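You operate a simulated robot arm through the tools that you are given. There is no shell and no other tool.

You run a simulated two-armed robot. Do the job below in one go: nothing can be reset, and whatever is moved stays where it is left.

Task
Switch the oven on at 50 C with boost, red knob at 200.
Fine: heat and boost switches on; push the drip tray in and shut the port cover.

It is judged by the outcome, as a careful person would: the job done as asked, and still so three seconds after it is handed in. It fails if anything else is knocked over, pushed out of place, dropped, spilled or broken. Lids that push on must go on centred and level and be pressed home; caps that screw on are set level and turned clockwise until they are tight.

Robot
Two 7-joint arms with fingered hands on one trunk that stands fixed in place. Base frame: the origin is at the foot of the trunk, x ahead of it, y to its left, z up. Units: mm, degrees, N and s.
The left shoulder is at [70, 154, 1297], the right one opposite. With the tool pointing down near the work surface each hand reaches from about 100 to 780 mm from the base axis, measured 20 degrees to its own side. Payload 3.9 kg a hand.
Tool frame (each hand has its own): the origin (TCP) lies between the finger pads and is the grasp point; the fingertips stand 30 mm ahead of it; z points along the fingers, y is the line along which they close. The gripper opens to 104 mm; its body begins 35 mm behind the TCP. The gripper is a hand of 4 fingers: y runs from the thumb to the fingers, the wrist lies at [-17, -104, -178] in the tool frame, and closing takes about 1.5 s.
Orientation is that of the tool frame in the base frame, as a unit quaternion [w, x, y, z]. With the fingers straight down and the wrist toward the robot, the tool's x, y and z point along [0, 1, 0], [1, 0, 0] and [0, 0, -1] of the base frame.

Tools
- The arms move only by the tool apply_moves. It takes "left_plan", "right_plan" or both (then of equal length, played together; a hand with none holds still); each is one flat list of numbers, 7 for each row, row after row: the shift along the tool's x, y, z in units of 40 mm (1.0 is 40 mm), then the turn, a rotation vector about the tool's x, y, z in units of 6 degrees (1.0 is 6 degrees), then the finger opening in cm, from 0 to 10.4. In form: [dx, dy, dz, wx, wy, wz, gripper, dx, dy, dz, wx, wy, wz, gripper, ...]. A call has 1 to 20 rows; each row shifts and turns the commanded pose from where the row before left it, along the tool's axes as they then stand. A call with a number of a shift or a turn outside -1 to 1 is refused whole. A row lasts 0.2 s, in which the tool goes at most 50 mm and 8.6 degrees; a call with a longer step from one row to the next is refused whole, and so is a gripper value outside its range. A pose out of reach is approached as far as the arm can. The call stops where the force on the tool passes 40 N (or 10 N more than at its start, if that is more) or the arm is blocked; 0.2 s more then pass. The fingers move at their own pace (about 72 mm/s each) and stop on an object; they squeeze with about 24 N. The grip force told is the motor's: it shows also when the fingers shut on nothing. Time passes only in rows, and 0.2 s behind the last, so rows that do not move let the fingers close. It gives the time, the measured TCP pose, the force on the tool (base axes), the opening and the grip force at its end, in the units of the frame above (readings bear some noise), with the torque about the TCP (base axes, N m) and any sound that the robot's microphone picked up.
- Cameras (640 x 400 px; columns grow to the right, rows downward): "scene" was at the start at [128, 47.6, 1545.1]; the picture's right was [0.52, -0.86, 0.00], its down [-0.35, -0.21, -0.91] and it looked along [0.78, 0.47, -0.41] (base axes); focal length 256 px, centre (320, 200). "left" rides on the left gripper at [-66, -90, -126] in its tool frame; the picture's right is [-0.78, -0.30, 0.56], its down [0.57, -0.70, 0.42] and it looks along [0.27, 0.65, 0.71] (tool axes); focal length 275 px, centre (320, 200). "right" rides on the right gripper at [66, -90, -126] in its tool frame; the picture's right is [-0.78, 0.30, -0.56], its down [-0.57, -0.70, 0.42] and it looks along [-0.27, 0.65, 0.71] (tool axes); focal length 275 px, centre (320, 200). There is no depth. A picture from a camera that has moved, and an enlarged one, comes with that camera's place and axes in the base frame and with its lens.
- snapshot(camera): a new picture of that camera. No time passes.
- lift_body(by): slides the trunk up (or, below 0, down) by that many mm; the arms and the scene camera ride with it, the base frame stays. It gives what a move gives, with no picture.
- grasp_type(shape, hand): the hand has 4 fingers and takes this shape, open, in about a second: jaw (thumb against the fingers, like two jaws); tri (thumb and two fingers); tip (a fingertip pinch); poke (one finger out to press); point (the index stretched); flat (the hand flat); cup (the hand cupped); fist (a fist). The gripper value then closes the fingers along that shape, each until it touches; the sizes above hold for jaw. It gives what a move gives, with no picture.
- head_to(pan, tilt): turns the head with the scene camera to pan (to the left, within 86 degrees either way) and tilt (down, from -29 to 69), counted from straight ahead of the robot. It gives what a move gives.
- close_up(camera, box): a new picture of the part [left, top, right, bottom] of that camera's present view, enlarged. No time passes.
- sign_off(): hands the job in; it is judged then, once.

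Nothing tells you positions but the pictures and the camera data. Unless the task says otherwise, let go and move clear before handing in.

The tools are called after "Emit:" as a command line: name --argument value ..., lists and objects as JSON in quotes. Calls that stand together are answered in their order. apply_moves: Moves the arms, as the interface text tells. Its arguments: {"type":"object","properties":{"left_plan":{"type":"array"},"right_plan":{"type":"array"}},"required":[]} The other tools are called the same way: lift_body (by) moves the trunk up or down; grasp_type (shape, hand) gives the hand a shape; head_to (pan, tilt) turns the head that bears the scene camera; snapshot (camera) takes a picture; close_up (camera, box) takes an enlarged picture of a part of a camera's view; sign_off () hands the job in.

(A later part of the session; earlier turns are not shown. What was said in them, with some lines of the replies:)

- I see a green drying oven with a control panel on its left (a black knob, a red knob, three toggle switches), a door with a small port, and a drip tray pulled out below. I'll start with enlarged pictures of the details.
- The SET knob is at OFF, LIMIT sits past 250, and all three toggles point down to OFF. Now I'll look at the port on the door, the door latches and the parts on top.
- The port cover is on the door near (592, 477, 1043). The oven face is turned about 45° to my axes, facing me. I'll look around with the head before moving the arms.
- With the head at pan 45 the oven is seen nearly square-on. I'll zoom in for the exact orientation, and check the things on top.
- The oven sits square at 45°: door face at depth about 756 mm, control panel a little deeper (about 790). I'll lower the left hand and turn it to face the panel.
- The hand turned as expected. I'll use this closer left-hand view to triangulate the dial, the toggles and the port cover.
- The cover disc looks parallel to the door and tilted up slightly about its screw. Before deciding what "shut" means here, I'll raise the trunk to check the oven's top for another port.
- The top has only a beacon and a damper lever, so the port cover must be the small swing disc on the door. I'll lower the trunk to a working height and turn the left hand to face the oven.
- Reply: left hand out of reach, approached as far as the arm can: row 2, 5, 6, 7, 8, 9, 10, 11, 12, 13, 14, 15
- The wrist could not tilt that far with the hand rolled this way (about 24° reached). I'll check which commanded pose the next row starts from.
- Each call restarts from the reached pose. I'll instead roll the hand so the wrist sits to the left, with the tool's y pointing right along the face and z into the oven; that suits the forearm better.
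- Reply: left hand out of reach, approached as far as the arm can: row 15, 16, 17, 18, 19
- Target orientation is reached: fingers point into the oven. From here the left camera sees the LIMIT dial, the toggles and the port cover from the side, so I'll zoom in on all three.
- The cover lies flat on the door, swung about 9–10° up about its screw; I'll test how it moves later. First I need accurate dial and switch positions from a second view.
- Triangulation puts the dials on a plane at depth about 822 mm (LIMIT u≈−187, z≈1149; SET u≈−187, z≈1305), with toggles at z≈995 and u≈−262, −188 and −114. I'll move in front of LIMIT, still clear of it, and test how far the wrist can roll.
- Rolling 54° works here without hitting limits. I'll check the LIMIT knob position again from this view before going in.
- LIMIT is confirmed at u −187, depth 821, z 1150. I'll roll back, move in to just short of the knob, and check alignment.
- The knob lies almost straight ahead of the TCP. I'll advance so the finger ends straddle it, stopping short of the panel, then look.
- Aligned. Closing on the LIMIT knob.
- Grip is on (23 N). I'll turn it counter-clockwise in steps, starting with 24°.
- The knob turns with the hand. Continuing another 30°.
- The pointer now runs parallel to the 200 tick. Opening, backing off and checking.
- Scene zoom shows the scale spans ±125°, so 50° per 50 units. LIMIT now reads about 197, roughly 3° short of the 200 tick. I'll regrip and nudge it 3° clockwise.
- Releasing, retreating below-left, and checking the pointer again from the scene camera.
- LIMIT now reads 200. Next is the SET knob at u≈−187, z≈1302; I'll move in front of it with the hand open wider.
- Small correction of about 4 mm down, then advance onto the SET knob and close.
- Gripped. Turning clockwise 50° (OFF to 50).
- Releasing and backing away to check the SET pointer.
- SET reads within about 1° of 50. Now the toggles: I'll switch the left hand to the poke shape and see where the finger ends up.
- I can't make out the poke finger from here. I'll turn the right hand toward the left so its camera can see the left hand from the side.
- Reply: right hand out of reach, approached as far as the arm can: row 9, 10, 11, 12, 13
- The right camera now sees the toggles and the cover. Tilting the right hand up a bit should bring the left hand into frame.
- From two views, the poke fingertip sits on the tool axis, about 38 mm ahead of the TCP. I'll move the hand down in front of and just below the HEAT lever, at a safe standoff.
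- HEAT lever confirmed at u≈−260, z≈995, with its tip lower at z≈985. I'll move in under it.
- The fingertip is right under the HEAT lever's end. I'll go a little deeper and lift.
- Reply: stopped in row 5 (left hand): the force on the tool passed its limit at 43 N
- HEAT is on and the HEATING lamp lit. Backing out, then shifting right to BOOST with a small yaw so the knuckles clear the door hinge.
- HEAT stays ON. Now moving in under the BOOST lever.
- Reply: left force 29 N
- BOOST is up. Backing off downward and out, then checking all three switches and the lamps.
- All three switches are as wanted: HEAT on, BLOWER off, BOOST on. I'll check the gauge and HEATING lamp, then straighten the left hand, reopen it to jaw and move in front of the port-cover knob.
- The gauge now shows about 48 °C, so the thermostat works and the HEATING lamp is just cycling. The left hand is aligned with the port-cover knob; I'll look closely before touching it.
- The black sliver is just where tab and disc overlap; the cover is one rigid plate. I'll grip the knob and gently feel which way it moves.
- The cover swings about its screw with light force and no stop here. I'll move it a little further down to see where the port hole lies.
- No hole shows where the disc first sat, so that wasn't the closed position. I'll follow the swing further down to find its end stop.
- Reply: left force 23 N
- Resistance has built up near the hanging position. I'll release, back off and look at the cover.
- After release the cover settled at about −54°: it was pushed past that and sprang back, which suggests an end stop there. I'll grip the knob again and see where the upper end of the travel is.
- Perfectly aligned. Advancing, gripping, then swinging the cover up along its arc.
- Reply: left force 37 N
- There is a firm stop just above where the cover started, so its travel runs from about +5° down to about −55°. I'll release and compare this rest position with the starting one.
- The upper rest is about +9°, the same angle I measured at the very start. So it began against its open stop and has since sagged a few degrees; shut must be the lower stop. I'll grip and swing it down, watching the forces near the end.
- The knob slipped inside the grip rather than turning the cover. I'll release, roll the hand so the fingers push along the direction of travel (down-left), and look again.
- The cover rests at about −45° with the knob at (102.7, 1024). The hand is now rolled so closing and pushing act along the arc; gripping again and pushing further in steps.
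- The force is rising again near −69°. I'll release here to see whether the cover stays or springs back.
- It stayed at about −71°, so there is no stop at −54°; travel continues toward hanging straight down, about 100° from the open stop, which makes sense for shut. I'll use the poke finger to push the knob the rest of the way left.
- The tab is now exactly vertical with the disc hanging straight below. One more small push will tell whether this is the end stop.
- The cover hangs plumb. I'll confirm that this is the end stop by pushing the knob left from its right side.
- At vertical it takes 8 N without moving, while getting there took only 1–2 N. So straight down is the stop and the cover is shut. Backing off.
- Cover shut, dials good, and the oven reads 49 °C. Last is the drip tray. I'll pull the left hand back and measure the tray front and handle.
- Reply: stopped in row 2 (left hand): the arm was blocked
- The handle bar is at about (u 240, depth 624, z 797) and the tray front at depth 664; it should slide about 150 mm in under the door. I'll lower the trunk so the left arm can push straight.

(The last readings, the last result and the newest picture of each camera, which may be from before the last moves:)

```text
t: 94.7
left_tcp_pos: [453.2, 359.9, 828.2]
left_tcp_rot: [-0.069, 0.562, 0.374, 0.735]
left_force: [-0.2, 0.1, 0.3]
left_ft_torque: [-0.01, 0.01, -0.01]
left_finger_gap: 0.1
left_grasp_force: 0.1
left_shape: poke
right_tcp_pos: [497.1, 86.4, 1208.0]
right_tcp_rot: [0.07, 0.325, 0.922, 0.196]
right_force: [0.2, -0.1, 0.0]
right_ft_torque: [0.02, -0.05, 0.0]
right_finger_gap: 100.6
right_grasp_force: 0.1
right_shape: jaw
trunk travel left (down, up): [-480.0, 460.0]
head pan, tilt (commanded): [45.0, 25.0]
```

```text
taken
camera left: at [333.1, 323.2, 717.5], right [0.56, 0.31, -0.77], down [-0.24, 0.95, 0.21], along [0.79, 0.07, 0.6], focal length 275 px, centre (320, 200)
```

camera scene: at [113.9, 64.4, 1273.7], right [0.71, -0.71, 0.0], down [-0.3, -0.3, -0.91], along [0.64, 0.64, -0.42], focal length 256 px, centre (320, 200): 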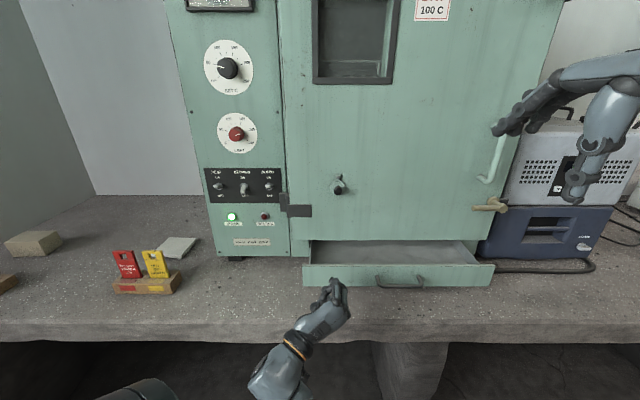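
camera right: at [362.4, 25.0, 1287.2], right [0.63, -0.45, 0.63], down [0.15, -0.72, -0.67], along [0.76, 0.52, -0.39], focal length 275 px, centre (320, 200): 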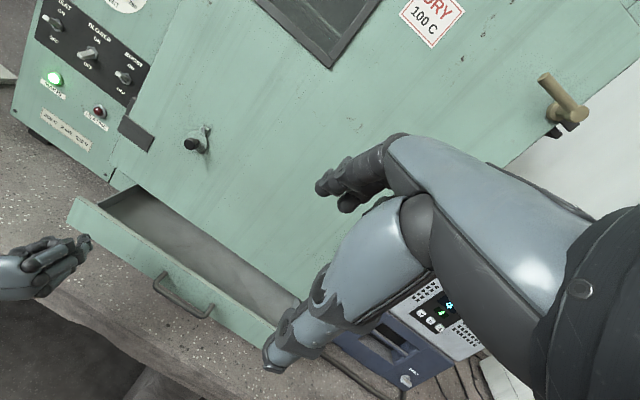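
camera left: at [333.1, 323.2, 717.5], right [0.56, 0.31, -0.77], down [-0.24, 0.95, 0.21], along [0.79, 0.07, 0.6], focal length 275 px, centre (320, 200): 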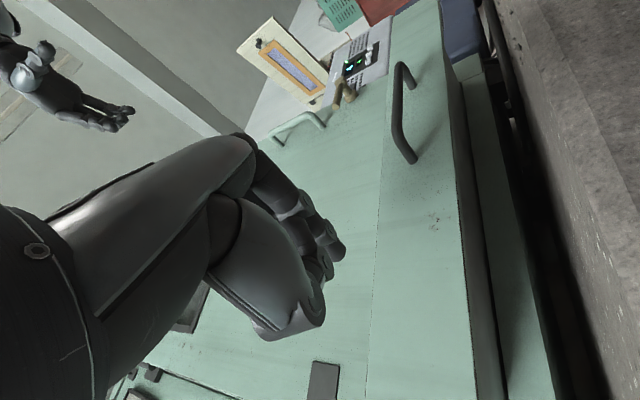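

I'll make a fist for pushing, straighten the hand, and move across in front of the handle.

Emit:
grasp_type --hand "left" --shape "fist"

Emit:
apply_moves --left_plan '[0, 0, 0, 0.64, -0.14, 0, 0, 0, 0, 0, 0.64, -0.14, 0, 0]'

Emit:
snapshot --camera "left"

Emit:
close_up --camera "right" --box '[0, 180, 256, 340]'

Emit:
close_up --camera "scene" --box '[230, 230, 502, 400]'

```text
t: 95.6
left_tcp_pos: [453.4, 359.7, 828.2]
left_tcp_rot: [-0.069, 0.561, 0.374, 0.735]
left_force: [0.4, -0.3, -0.5]
left_ft_torque: [-0.01, -0.04, 0.0]
left_finger_gap: 0.1
left_grasp_force: 0.0
left_shape: fist
right_tcp_pos: [497.5, 86.6, 1208.6]
right_tcp_rot: [0.069, 0.326, 0.922, 0.196]
right_force: [0.4, -0.9, 0.2]
right_ft_torque: [0.01, -0.01, -0.03]
right_finger_gap: 100.5
right_grasp_force: 0.0
right_shape: jaw
trunk travel left (down, up): [-480.0, 460.0]
head pan, tilt (commanded): [45.0, 25.0]
```

```text
t: 96.2
left_tcp_pos: [460.2, 357.0, 839.7]
left_tcp_rot: [-0.107, 0.572, 0.38, 0.719]
left_force: [-0.6, 0.1, -0.4]
left_ft_torque: [-0.04, -0.02, -0.01]
left_finger_gap: 0.0
left_grasp_force: 0.1
left_shape: fist
right_tcp_pos: [498.4, 87.3, 1208.0]
right_tcp_rot: [0.069, 0.326, 0.922, 0.197]
right_force: [0.4, 0.1, 0.1]
right_ft_torque: [-0.02, 0.0, -0.01]
right_finger_gap: 100.2
right_grasp_force: 0.1
right_shape: jaw
trunk travel left (down, up): [-480.0, 460.0]
head pan, tilt (commanded): [45.0, 25.0]
```

```text
taken
camera left: at [335.6, 315.1, 735.1], right [0.49, 0.36, -0.79], down [-0.28, 0.93, 0.25], along [0.82, 0.11, 0.56], focal length 275 px, centre (320, 200)
```

left: 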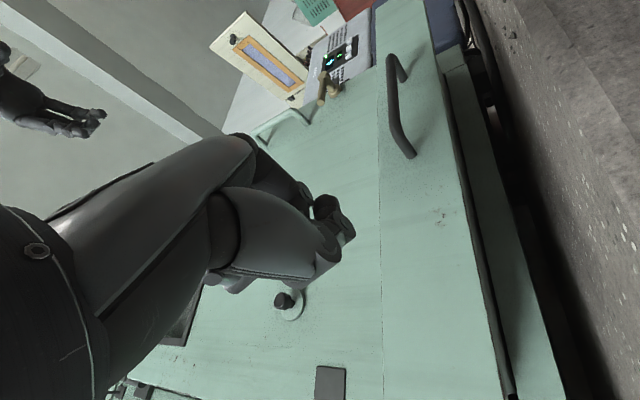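

```text
2.50 times, centred on (128, 260) of right
camera zoom: at [362.6, 25.0, 1287.0], right [0.63, -0.45, 0.63], down [0.15, -0.72, -0.67], along [0.76, 0.52, -0.39], focal length 688 px, centre (800, 50)
```

zoom: 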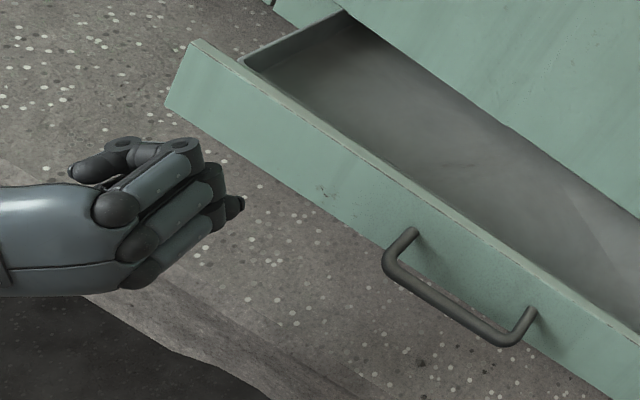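

```text
2.35 times, centred on (366, 315) of scene
camera zoom: at [114.1, 64.4, 1273.6], right [0.71, -0.71, 0.0], down [-0.3, -0.3, -0.91], along [0.64, 0.64, -0.42], focal length 601 px, centre (212, -71)
```

zoom: 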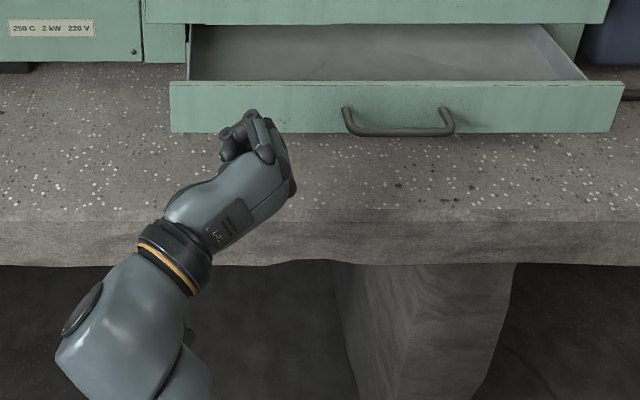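

The fist's front is only about 10 mm past the TCP, which leaves room. I'll roll the hand level so the wrist clears the table, then check.

Emit:
apply_moves --left_plan '[0, 0, 0.2, 0, 0, 0.97, 0, 0, 0, 0.2, 0, 0, 0.97, 0, 0, 0, 0, 0, 0, 0.97, 0, 0, 0, 0, 0, 0, 0.97, 0, 0, 0, 0, 0, 0, 0.97, 0, 0, 0, 0, 0, 0, 0.97, 0]'

Emit:
snapshot --camera "scene"

Emit:
snapshot --camera "left"

```text
t: 97.6
left_tcp_pos: [464.3, 371.5, 828.3]
left_tcp_rot: [-0.308, 0.667, 0.235, 0.636]
left_force: [0.5, 0.3, 0.6]
left_ft_torque: [0.01, 0.02, 0.02]
left_finger_gap: 0.0
left_grasp_force: 0.0
left_shape: fist
right_tcp_pos: [497.7, 87.7, 1209.2]
right_tcp_rot: [0.07, 0.326, 0.922, 0.196]
right_force: [-0.8, -0.1, -0.8]
right_ft_torque: [0.0, 0.05, 0.0]
right_finger_gap: 100.2
right_grasp_force: 0.1
right_shape: jaw
trunk travel left (down, up): [-480.0, 460.0]
head pan, tilt (commanded): [45.0, 25.0]
```

```text
taken
camera scene: at [114.1, 64.9, 1273.6], right [0.71, -0.71, 0.0], down [-0.3, -0.3, -0.91], along [0.64, 0.64, -0.42], focal length 256 px, centre (320, 200)
```

scene: 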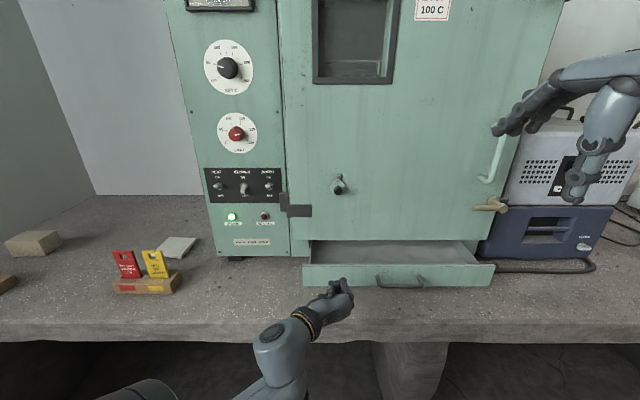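

```text
taken
camera left: at [307.4, 350.2, 772.9], right [0.12, 0.66, -0.74], down [-0.15, 0.75, 0.65], along [0.98, 0.03, 0.19], focal length 275 px, centre (320, 200)
```

left: 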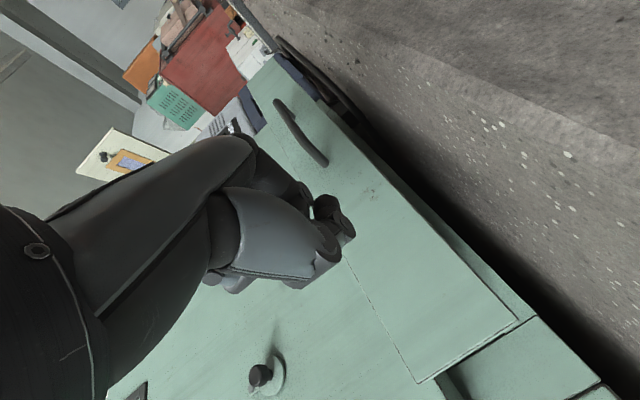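

Now the hand is level and straight. Sliding right to sit in front of the handle's centre.

Emit:
apply_moves --left_plan '[-0.06, 0.875, 0, 0, 0, 0, 0, -0.06, 0.875, 0, 0, 0, 0, 0, -0.06, 0.875, 0, 0, 0, 0, 0, -0.06, 0.875, 0, 0, 0, 0, 0, -0.06, 0.875, 0, 0, 0, 0, 0]'

Emit:
snapshot --camera "scene"

Emit:
snapshot --camera "left"

Emit:
close_up --camera "right" --box '[20, 180, 276, 340]'

```text
t: 98.8
left_tcp_pos: [587.4, 248.8, 797.8]
left_tcp_rot: [-0.307, 0.667, 0.235, 0.637]
left_force: [-0.2, 0.2, -0.6]
left_ft_torque: [-0.04, -0.02, 0.03]
left_finger_gap: 0.1
left_grasp_force: 0.0
left_shape: fist
right_tcp_pos: [498.3, 86.7, 1208.5]
right_tcp_rot: [0.069, 0.326, 0.922, 0.197]
right_force: [0.1, -1.0, 0.0]
right_ft_torque: [0.0, -0.01, 0.06]
right_finger_gap: 100.2
right_grasp_force: 0.1
right_shape: jaw
trunk travel left (down, up): [-480.0, 460.0]
head pan, tilt (commanded): [45.0, 25.0]
```

```text
taken
camera scene: at [114.9, 63.8, 1273.6], right [0.71, -0.71, 0.0], down [-0.3, -0.3, -0.91], along [0.64, 0.64, -0.42], focal length 256 px, centre (320, 200)
```

scene: 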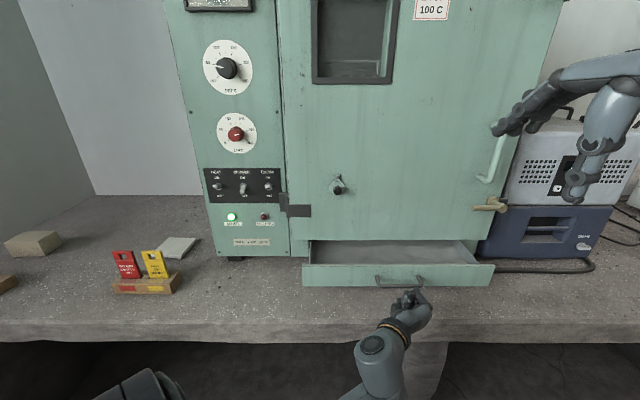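

```text
taken
camera left: at [430.5, 228.3, 742.1], right [0.12, 0.66, -0.74], down [-0.15, 0.75, 0.65], along [0.98, 0.03, 0.19], focal length 275 px, centre (320, 200)
```

left: 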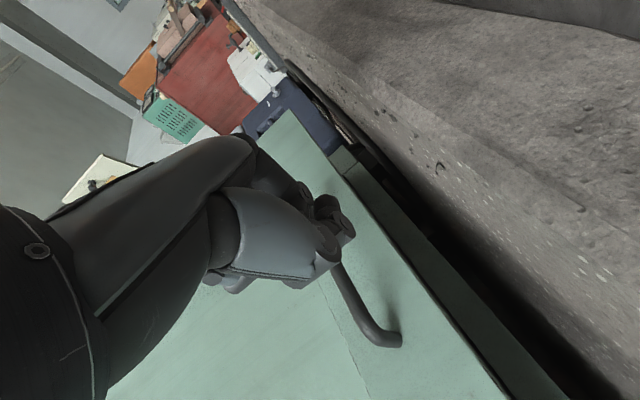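

```text
2.50 times, centred on (148, 260) of right
camera zoom: at [363.5, 24.3, 1286.8], right [0.63, -0.45, 0.63], down [0.15, -0.72, -0.67], along [0.76, 0.52, -0.39], focal length 688 px, centre (750, 50)
```

zoom: 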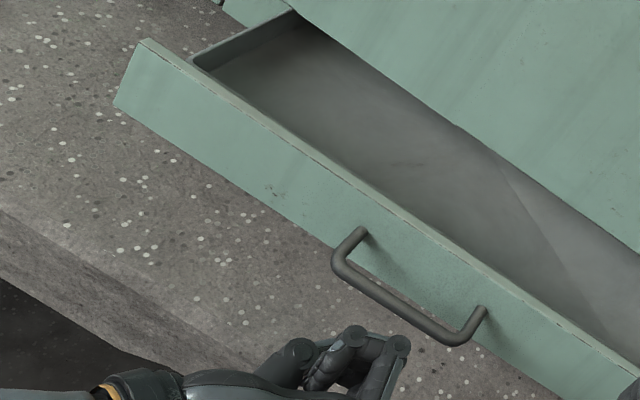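

Emit:
apply_moves --left_plan '[0, 0, 0.3, 0, 0, 0, 0, 0, 0, 0.3, 0, 0, 0, 0, 0, 0, 0.3, 0, 0, 0, 0]'

Emit:
close_up --camera "right" --box '[20, 180, 276, 340]'

Emit:
close_up --camera "scene" --box '[280, 225, 520, 375]'

```text
t: 99.6
left_tcp_pos: [612.3, 275.3, 797.2]
left_tcp_rot: [-0.308, 0.666, 0.234, 0.637]
left_force: [-0.3, -0.4, 0.4]
left_ft_torque: [-0.03, -0.01, -0.04]
left_finger_gap: 0.0
left_grasp_force: 0.0
left_shape: fist
right_tcp_pos: [497.0, 86.2, 1208.8]
right_tcp_rot: [0.068, 0.325, 0.923, 0.196]
right_force: [0.2, -1.0, 0.7]
right_ft_torque: [-0.02, -0.02, -0.01]
right_finger_gap: 100.4
right_grasp_force: 0.1
right_shape: jaw
trunk travel left (down, up): [-480.0, 460.0]
head pan, tilt (commanded): [45.0, 25.0]
```

```text
2.50 times, centred on (148, 260) of right
camera zoom: at [362.5, 24.9, 1287.1], right [0.63, -0.45, 0.63], down [0.15, -0.72, -0.67], along [0.76, 0.52, -0.39], focal length 688 px, centre (750, 50)
```

zoom: 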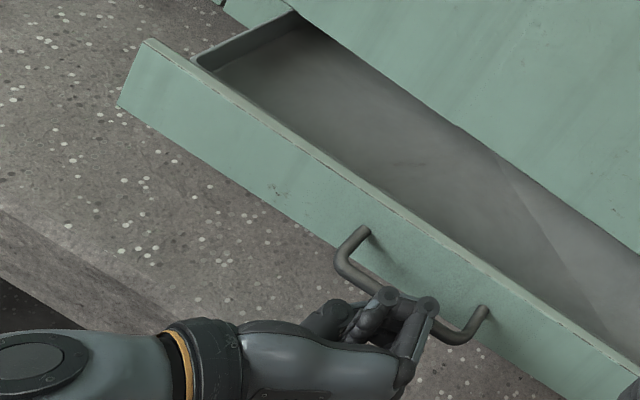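

```text
2.67 times, centred on (400, 300) of scene
camera zoom: at [114.0, 64.3, 1273.7], right [0.71, -0.71, 0.0], down [-0.3, -0.3, -0.91], along [0.64, 0.64, -0.42], focal length 682 px, centre (107, -67)
```

zoom: 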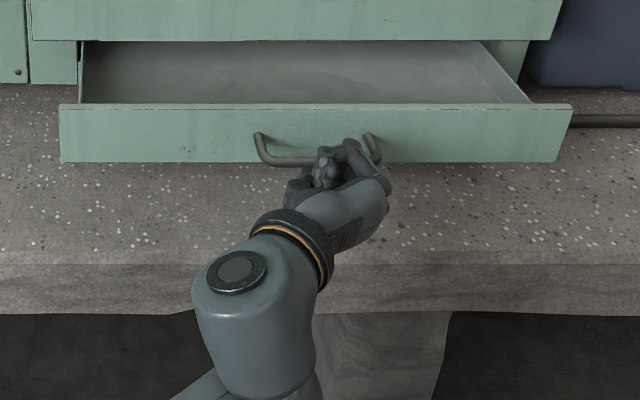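

Emit:
apply_moves --left_plan '[0, 0, 0.3, 0, 0, 0, 0, 0, 0, 0.3, 0, 0, 0, 0, 0, 0, 0.3, 0, 0, 0, 0]'

Emit:
close_up --camera "right" --box '[20, 180, 276, 340]'

Emit:
close_up --camera "scene" --box '[280, 225, 520, 375]'

```text
t: 100.4
left_tcp_pos: [639.8, 299.6, 797.4]
left_tcp_rot: [-0.307, 0.667, 0.234, 0.637]
left_force: [-0.8, 0.0, -0.2]
left_ft_torque: [0.0, -0.01, 0.02]
left_finger_gap: 0.0
left_grasp_force: 0.0
left_shape: fist
right_tcp_pos: [497.7, 87.3, 1209.2]
right_tcp_rot: [0.068, 0.325, 0.922, 0.196]
right_force: [-0.6, -0.3, 0.0]
right_ft_torque: [0.05, -0.02, -0.01]
right_finger_gap: 100.2
right_grasp_force: 0.1
right_shape: jaw
trunk travel left (down, up): [-480.0, 460.0]
head pan, tilt (commanded): [45.0, 25.0]
```

```text
2.50 times, centred on (148, 260) of right
camera zoom: at [363.1, 25.4, 1286.9], right [0.63, -0.45, 0.63], down [0.15, -0.72, -0.67], along [0.76, 0.52, -0.39], focal length 688 px, centre (750, 50)
```

zoom: 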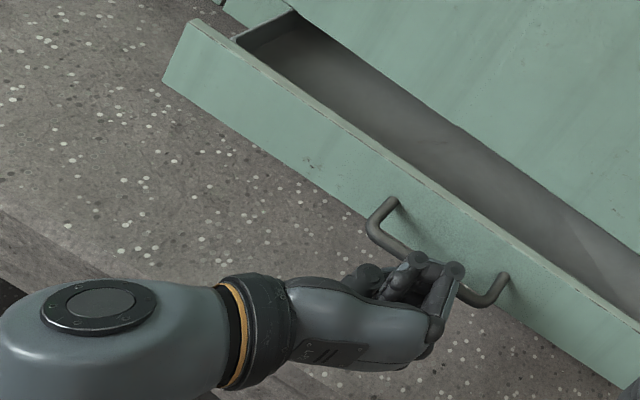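

```text
2.67 times, centred on (400, 300) of scene
camera zoom: at [114.5, 64.8, 1273.5], right [0.71, -0.71, 0.0], down [-0.3, -0.3, -0.91], along [0.64, 0.64, -0.42], focal length 682 px, centre (107, -67)
```

zoom: 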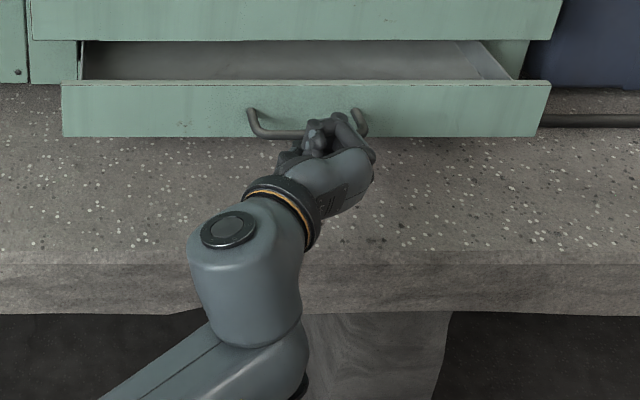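

The tray is sliding in freely. Continuing.

Emit:
apply_moves --left_plan '[0, 0, 0.3, 0, 0, 0, 0, 0, 0, 0.3, 0, 0, 0, 0, 0, 0, 0.3, 0, 0, 0, 0, 0, 0, 0.3, 0, 0, 0, 0]'

Emit:
snapshot --camera "scene"

Emit:
close_up --camera "right" --box '[20, 160, 276, 320]'

Emit:
snapshot --camera "left"

```text
t: 101.4
left_tcp_pos: [671.4, 333.7, 797.4]
left_tcp_rot: [-0.308, 0.667, 0.235, 0.637]
left_force: [-0.9, 0.4, -0.3]
left_ft_torque: [0.03, -0.01, -0.02]
left_finger_gap: 0.0
left_grasp_force: 0.0
left_shape: fist
right_tcp_pos: [497.8, 86.4, 1209.4]
right_tcp_rot: [0.068, 0.326, 0.922, 0.196]
right_force: [1.1, 0.8, 0.6]
right_ft_torque: [-0.02, -0.02, -0.02]
right_finger_gap: 100.4
right_grasp_force: 0.1
right_shape: jaw
trunk travel left (down, up): [-480.0, 460.0]
head pan, tilt (commanded): [45.0, 25.0]
```

```text
taken
camera scene: at [114.5, 64.8, 1273.5], right [0.71, -0.71, 0.0], down [-0.3, -0.3, -0.91], along [0.64, 0.64, -0.42], focal length 256 px, centre (320, 200)
```

scene: 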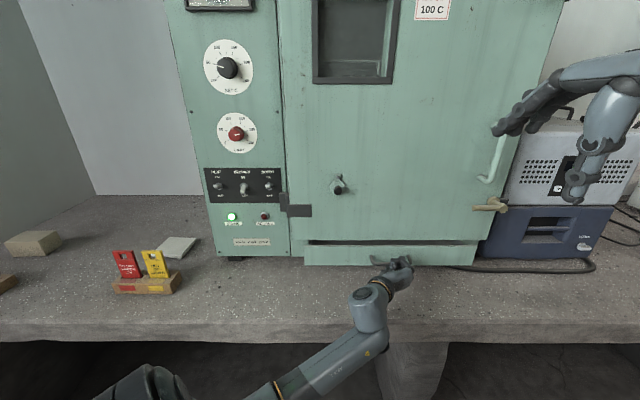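

```text
2.50 times, centred on (148, 240) of right
camera zoom: at [363.1, 25.4, 1286.8], right [0.63, -0.45, 0.63], down [0.15, -0.72, -0.67], along [0.76, 0.52, -0.39], focal length 688 px, centre (750, 100)
```

zoom: 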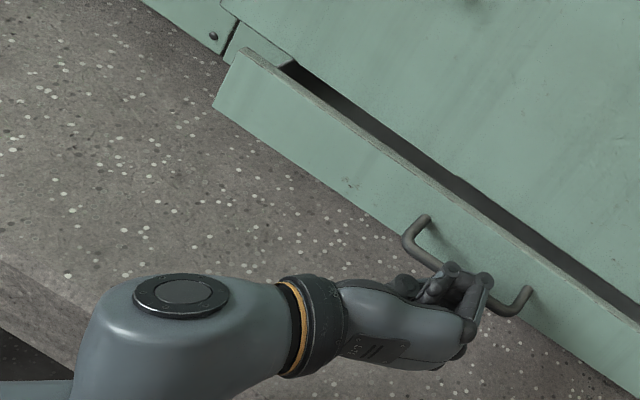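

```text
taken
camera left: at [514.4, 313.1, 741.8], right [0.12, 0.66, -0.74], down [-0.15, 0.75, 0.65], along [0.98, 0.03, 0.19], focal length 275 px, centre (320, 200)
```

left: 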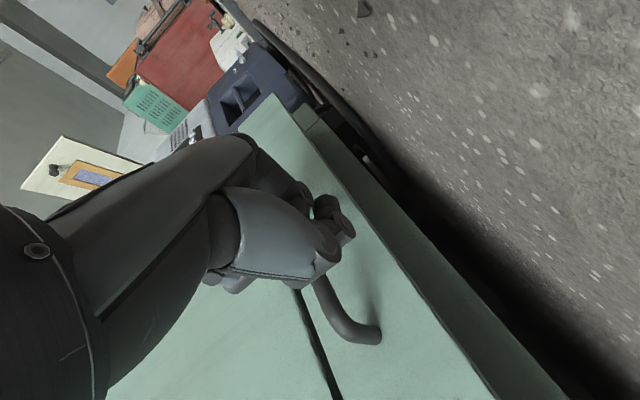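

Emit:
apply_moves --left_plan '[0, 0, 0.25, 0, 0, 0, 0, 0, 0, 0.25, 0, 0, 0, 0, 0, 0, 0.2, 0, 0, 0, 0, 0, 0, 0.2, 0, 0, 0, 0]'

Emit:
close_up --camera "scene" --box '[290, 215, 498, 345]'

Emit:
close_up --camera "right" --box '[20, 160, 276, 320]'

```text
t: 102.4
left_tcp_pos: [696.9, 359.3, 797.1]
left_tcp_rot: [-0.307, 0.667, 0.234, 0.637]
left_force: [-0.1, -0.3, 0.5]
left_ft_torque: [-0.04, 0.0, -0.03]
left_finger_gap: 0.0
left_grasp_force: 0.1
left_shape: fist
right_tcp_pos: [498.8, 86.2, 1208.0]
right_tcp_rot: [0.068, 0.325, 0.923, 0.196]
right_force: [-0.2, 0.7, 0.8]
right_ft_torque: [0.01, -0.02, 0.05]
right_finger_gap: 100.5
right_grasp_force: 0.0
right_shape: jaw
trunk travel left (down, up): [-480.0, 460.0]
head pan, tilt (commanded): [45.0, 25.0]
```

```text
3.08 times, centred on (394, 280) of scene
camera zoom: at [114.4, 64.7, 1273.6], right [0.71, -0.71, 0.0], down [-0.3, -0.3, -0.91], along [0.64, 0.64, -0.42], focal length 786 px, centre (92, -46)
```

zoom: 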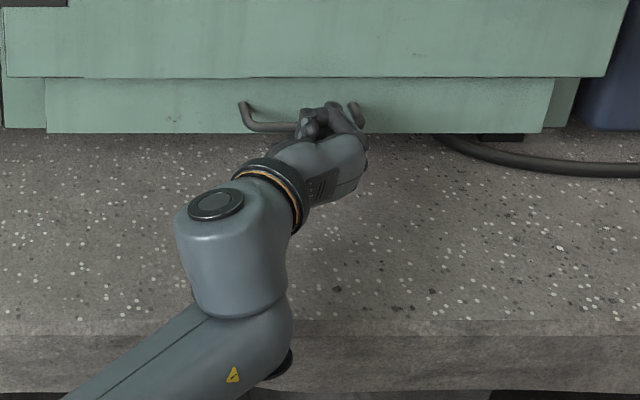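

```text
2.50 times, centred on (148, 240) of right
camera zoom: at [363.0, 25.3, 1286.9], right [0.63, -0.45, 0.63], down [0.15, -0.72, -0.67], along [0.76, 0.52, -0.39], focal length 688 px, centre (750, 100)
```

zoom: 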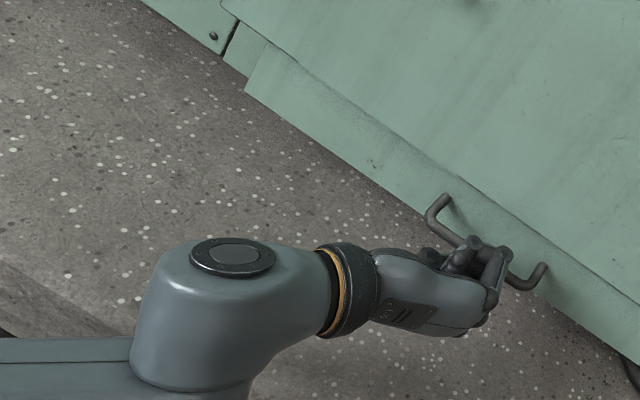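

Emit:
apply_moves --left_plan '[0, 0, 0.2, 0, 0, 0, 0, 0, 0, 0.2, 0, 0, 0, 0, 0, 0, 0.2, 0, 0, 0, 0, 0, 0, 0.2, 0, 0, 0, 0]'

Emit:
close_up --camera "scene" --box '[290, 215, 498, 345]'

Emit:
close_up --camera "right" --box '[20, 160, 276, 320]'

```text
t: 103.4
left_tcp_pos: [719.2, 380.7, 799.4]
left_tcp_rot: [-0.306, 0.666, 0.233, 0.639]
left_force: [-4.3, -5.6, 5.0]
left_ft_torque: [-0.08, -0.09, -0.14]
left_finger_gap: 0.0
left_grasp_force: 0.0
left_shape: fist
right_tcp_pos: [495.3, 85.1, 1209.8]
right_tcp_rot: [0.07, 0.326, 0.922, 0.196]
right_force: [0.2, -0.1, 0.6]
right_ft_torque: [0.01, 0.03, 0.03]
right_finger_gap: 100.1
right_grasp_force: 0.1
right_shape: jaw
trunk travel left (down, up): [-480.0, 460.0]
head pan, tilt (commanded): [45.0, 25.0]
```

```text
3.08 times, centred on (394, 280) of scene
camera zoom: at [112.1, 62.6, 1274.0], right [0.71, -0.71, 0.0], down [-0.3, -0.3, -0.91], along [0.64, 0.64, -0.42], focal length 786 px, centre (92, -46)
```

zoom: 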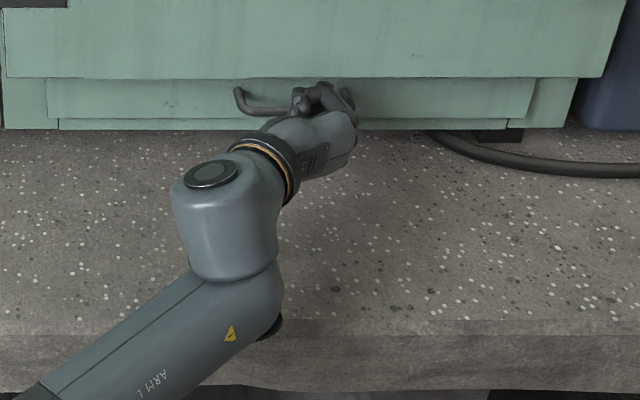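

```text
2.50 times, centred on (148, 240) of right
camera zoom: at [360.6, 23.0, 1287.8], right [0.63, -0.45, 0.63], down [0.15, -0.72, -0.67], along [0.76, 0.52, -0.39], focal length 688 px, centre (750, 100)
```

zoom: 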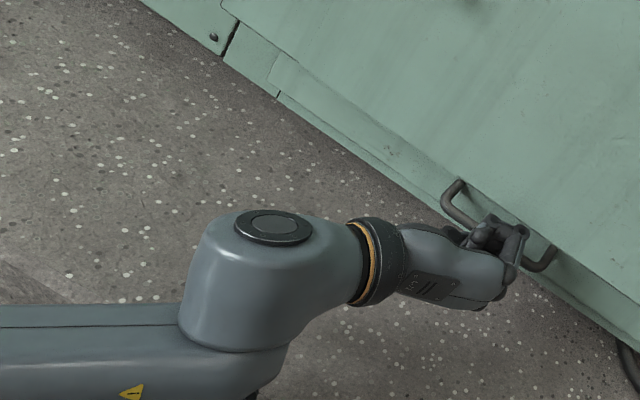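

Emit:
apply_moves --left_plan '[0, 0, 0.12, 0, 0, 0, 0, 0, 0, 0.12, 0, 0, 0, 0, 0, 0, 0, 0, 0, 0, 0]'

Emit:
close_up --camera "scene" --box '[290, 215, 498, 345]'

Emit:
close_up --camera "left" --box '[200, 140, 520, 340]'

```text
t: 104.0
left_tcp_pos: [723.9, 379.0, 799.3]
left_tcp_rot: [-0.302, 0.667, 0.23, 0.641]
left_force: [-24.9, -18.5, 6.1]
left_ft_torque: [-0.15, 0.0, -0.63]
left_finger_gap: 0.0
left_grasp_force: 0.0
left_shape: fist
right_tcp_pos: [491.8, 85.5, 1210.6]
right_tcp_rot: [0.07, 0.324, 0.923, 0.197]
right_force: [-0.2, 1.2, 0.2]
right_ft_torque: [0.0, 0.03, -0.02]
right_finger_gap: 100.1
right_grasp_force: 0.0
right_shape: jaw
trunk travel left (down, up): [-480.0, 460.0]
head pan, tilt (commanded): [45.0, 25.0]
stopped in row 3 (left hand): the force on the tool passed its limit at 41 N (the readings are from after the stop); the commanded pose is now the measured one
```

```text
3.08 times, centred on (394, 280) of scene
camera zoom: at [109.2, 62.8, 1274.2], right [0.71, -0.71, 0.0], down [-0.29, -0.3, -0.91], along [0.64, 0.64, -0.42], focal length 786 px, centre (92, -46)
```

zoom: 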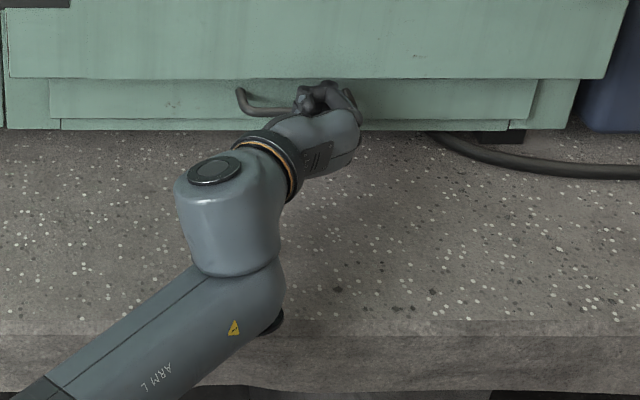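

```text
2.00 times, centred on (360, 240) of left
camera zoom: at [566.8, 361.3, 744.2], right [0.14, 0.66, -0.74], down [-0.14, 0.75, 0.65], along [0.98, 0.01, 0.2], focal length 551 px, centre (240, 120)
```

zoom: 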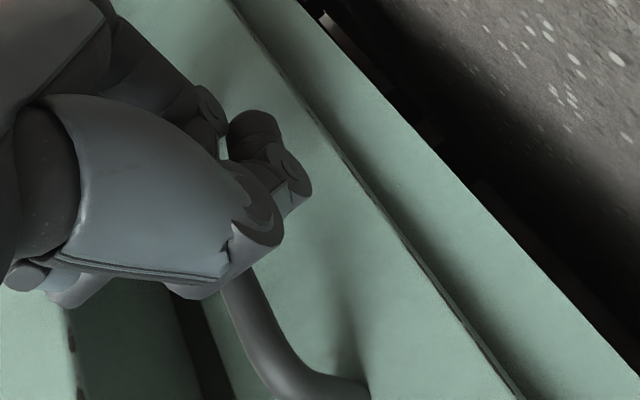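

It hit a solid stop (41 N), so the tray is home. Backing the fist straight out and checking that the tray stays.

Emit:
apply_moves --left_plan '[0, 0, -0.25, 0, 0, 0, 0, 0, 0, -0.5, 0, 0, 0, 0, 0, 0, -0.7, 0, 0, 0, 0]'

Emit:
close_up --camera "scene" --box '[290, 215, 498, 345]'

Emit:
close_up --camera "right" --box '[60, 130, 316, 290]'

Emit:
snapshot --camera "left"

```text
t: 104.8
left_tcp_pos: [683.9, 344.0, 796.0]
left_tcp_rot: [-0.305, 0.668, 0.231, 0.638]
left_force: [0.1, -0.3, 0.5]
left_ft_torque: [-0.02, -0.01, 0.03]
left_finger_gap: 0.0
left_grasp_force: 0.1
left_shape: fist
right_tcp_pos: [497.0, 85.9, 1209.8]
right_tcp_rot: [0.069, 0.326, 0.922, 0.196]
right_force: [-0.2, -0.8, 0.1]
right_ft_torque: [0.0, 0.0, -0.02]
right_finger_gap: 100.3
right_grasp_force: 0.1
right_shape: jaw
trunk travel left (down, up): [-480.0, 460.0]
head pan, tilt (commanded): [45.0, 25.0]
```

```text
3.08 times, centred on (394, 280) of scene
camera zoom: at [113.6, 64.0, 1273.7], right [0.71, -0.71, 0.0], down [-0.3, -0.3, -0.91], along [0.64, 0.64, -0.42], focal length 786 px, centre (92, -46)
```

zoom: 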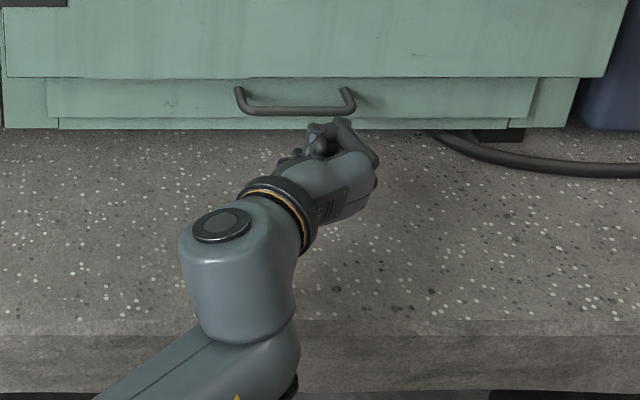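

```text
2.50 times, centred on (188, 210) of right
camera zoom: at [362.0, 24.5, 1287.3], right [0.63, -0.45, 0.63], down [0.15, -0.72, -0.67], along [0.76, 0.52, -0.39], focal length 688 px, centre (650, 175)
```

zoom: 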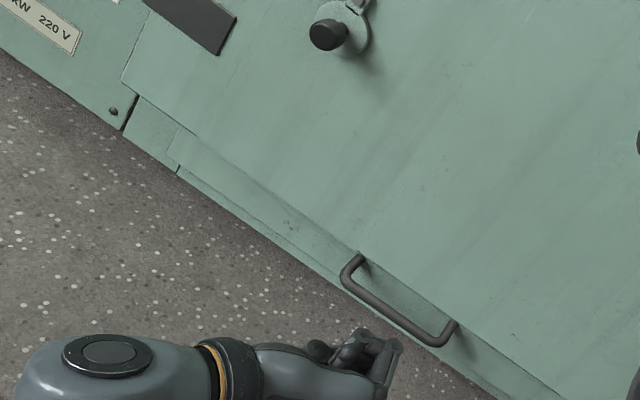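

```text
taken
camera left: at [527.0, 323.1, 740.3], right [0.13, 0.66, -0.74], down [-0.14, 0.75, 0.65], along [0.98, 0.02, 0.19], focal length 275 px, centre (320, 200)
```

left: 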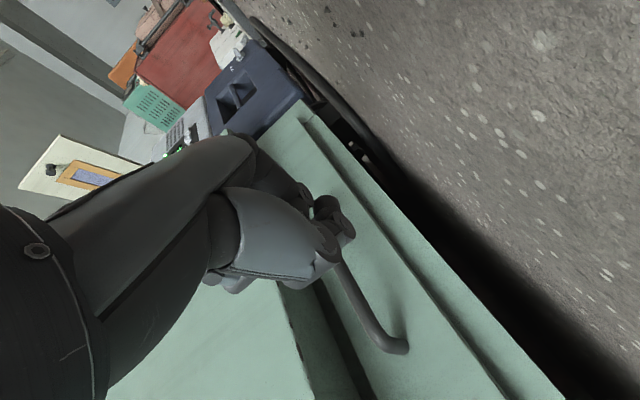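

The tray front sits flush on the oven body. Retreating the hand clear of the bench and checking everything once more.

Emit:
apply_moves --left_plan '[0, 0, -0.9, 0, 0, 0, 0, 0, 0, -0.9, 0, 0, 0, 0, 0, 0, -0.9, 0, 0, 0, 0]'

Emit:
lift_body --by 170

Emit:
snapshot --camera "scene"

Emit:
close_up --camera "scene" --box '[195, 100, 355, 275]'

Emit:
close_up --camera "scene" --box '[312, 218, 368, 253]'

Emit:
close_up --camera "scene" --box '[205, 215, 301, 275]'

Emit:
close_up --camera "scene" --box '[280, 250, 488, 380]'

```text
t: 105.6
left_tcp_pos: [607.3, 268.7, 797.1]
left_tcp_rot: [-0.304, 0.668, 0.232, 0.638]
left_force: [0.4, -1.3, -0.5]
left_ft_torque: [-0.01, 0.0, 0.04]
left_finger_gap: 0.0
left_grasp_force: 0.0
left_shape: fist
right_tcp_pos: [496.7, 85.4, 1210.1]
right_tcp_rot: [0.07, 0.325, 0.922, 0.197]
right_force: [-1.3, 0.4, 0.3]
right_ft_torque: [0.01, -0.02, -0.02]
right_finger_gap: 100.3
right_grasp_force: 0.0
right_shape: jaw
trunk travel left (down, up): [-480.0, 460.0]
head pan, tilt (commanded): [45.0, 25.0]
```

```text
t: 107.5
left_tcp_pos: [608.0, 267.9, 965.1]
left_tcp_rot: [-0.303, 0.669, 0.232, 0.638]
left_force: [0.8, 0.9, -0.1]
left_ft_torque: [-0.02, 0.01, 0.0]
left_finger_gap: 0.0
left_grasp_force: 0.0
left_shape: fist
right_tcp_pos: [498.3, 86.5, 1378.4]
right_tcp_rot: [0.069, 0.326, 0.922, 0.196]
right_force: [0.5, 0.9, 0.1]
right_ft_torque: [-0.02, -0.01, 0.0]
right_finger_gap: 100.3
right_grasp_force: 0.0
right_shape: jaw
trunk travel left (down, up): [-650.0, 290.0]
head pan, tilt (commanded): [45.0, 25.0]
```

```text
taken
camera scene: at [114.3, 64.4, 1443.6], right [0.71, -0.71, 0.0], down [-0.3, -0.3, -0.91], along [0.64, 0.64, -0.42], focal length 256 px, centre (320, 200)
```

scene: 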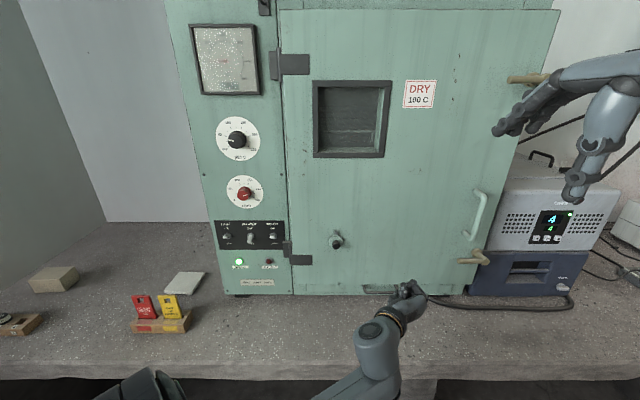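

```text
2.29 times, centred on (275, 188) of scene
camera zoom: at [114.3, 64.4, 1443.6], right [0.71, -0.71, 0.0], down [-0.3, -0.3, -0.91], along [0.64, 0.64, -0.42], focal length 584 px, centre (423, 229)
```

zoom: 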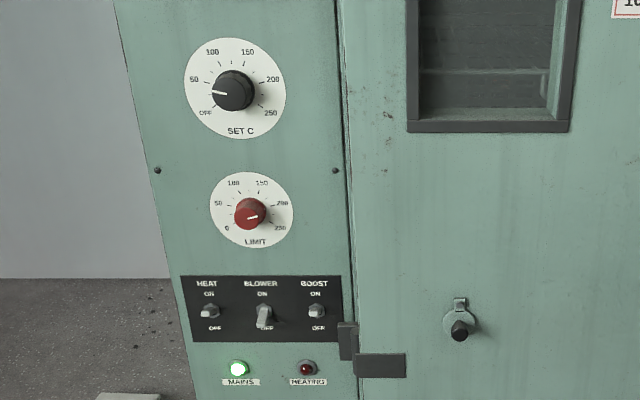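

```text
11.43 times, centred on (340, 236) of scene
camera zoom: at [114.3, 64.4, 1443.6], right [0.71, -0.71, 0.0], down [-0.3, -0.3, -0.91], along [0.64, 0.64, -0.42], focal length 2921 px, centre (91, -206)
```

zoom: 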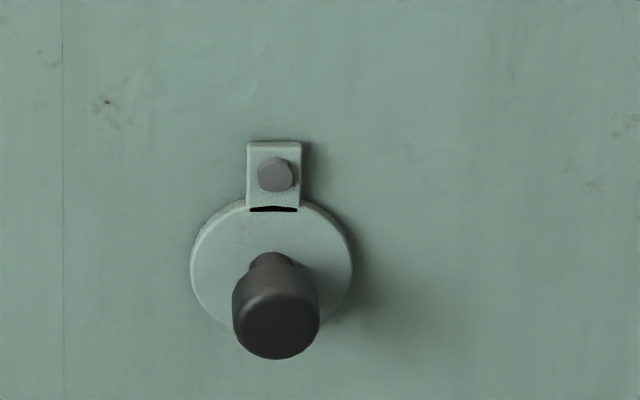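

```text
6.67 times, centred on (253, 245) of scene
camera zoom: at [114.3, 64.4, 1443.6], right [0.71, -0.71, 0.0], down [-0.3, -0.3, -0.91], along [0.64, 0.64, -0.42], focal length 1704 px, centre (767, -100)
```

zoom: 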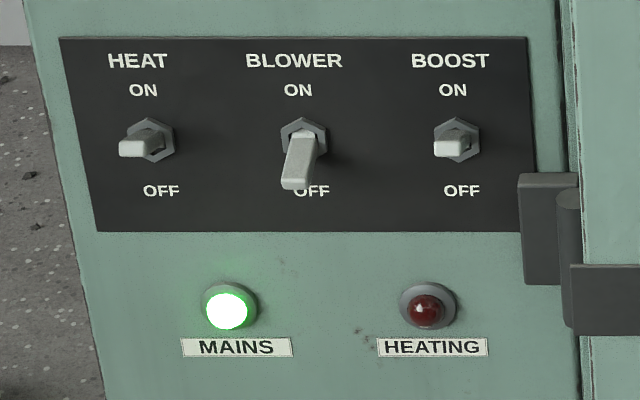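

```text
3.08 times, centred on (384, 315) of scene
camera zoom: at [114.3, 64.4, 1443.6], right [0.71, -0.71, 0.0], down [-0.3, -0.3, -0.91], along [0.64, 0.64, -0.42], focal length 786 px, centre (123, -154)
```

zoom: 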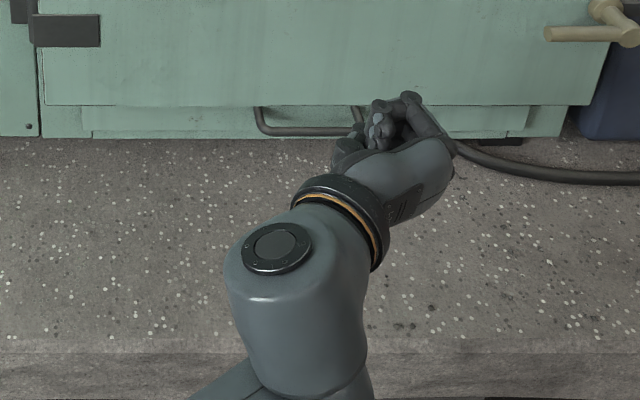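

The job is done as far as I can see and measure, so I'm handing it in:
- **SET:** the pointer is within about 1° of 50, and the gauge read 49 °C when I last checked it.
- **LIMIT (red knob):** at 200.
- **Switches:** HEAT and BOOST are on, and I left BLOWER off because it wasn't asked for.
- **Drip tray:** pushed in until it hit a solid stop, and it stayed there when I backed off.
- **Port cover:** hangs straight down against its lower stop, and it hasn't moved since. I took this as shut because it started at the opposite stop; no port hole was visible to confirm it.

Both hands are clear, and nothing else looks moved.

Emit:
sign_off

```text
The job is handed in.
```

The oven is on and set as you asked, and the job is handed in; I haven't seen the verdict.

- **Temperature:** the SET knob is within about 1° of the 50 mark. The oven's gauge read 49 °C when I last checked.
- **Red knob:** LIMIT is at 200.
- **Switches:** HEAT and BOOST are on. I left BLOWER off because you didn't ask for it.
- **Drip tray:** it is pushed in against its stop and stayed there when I let go.
- **Port cover:** it hangs straight down against its lower stop. I took that as shut because it started at the opposite stop, but I saw no port hole to confirm it.

Nothing else looked moved in the last pictures, and both hands are clear.
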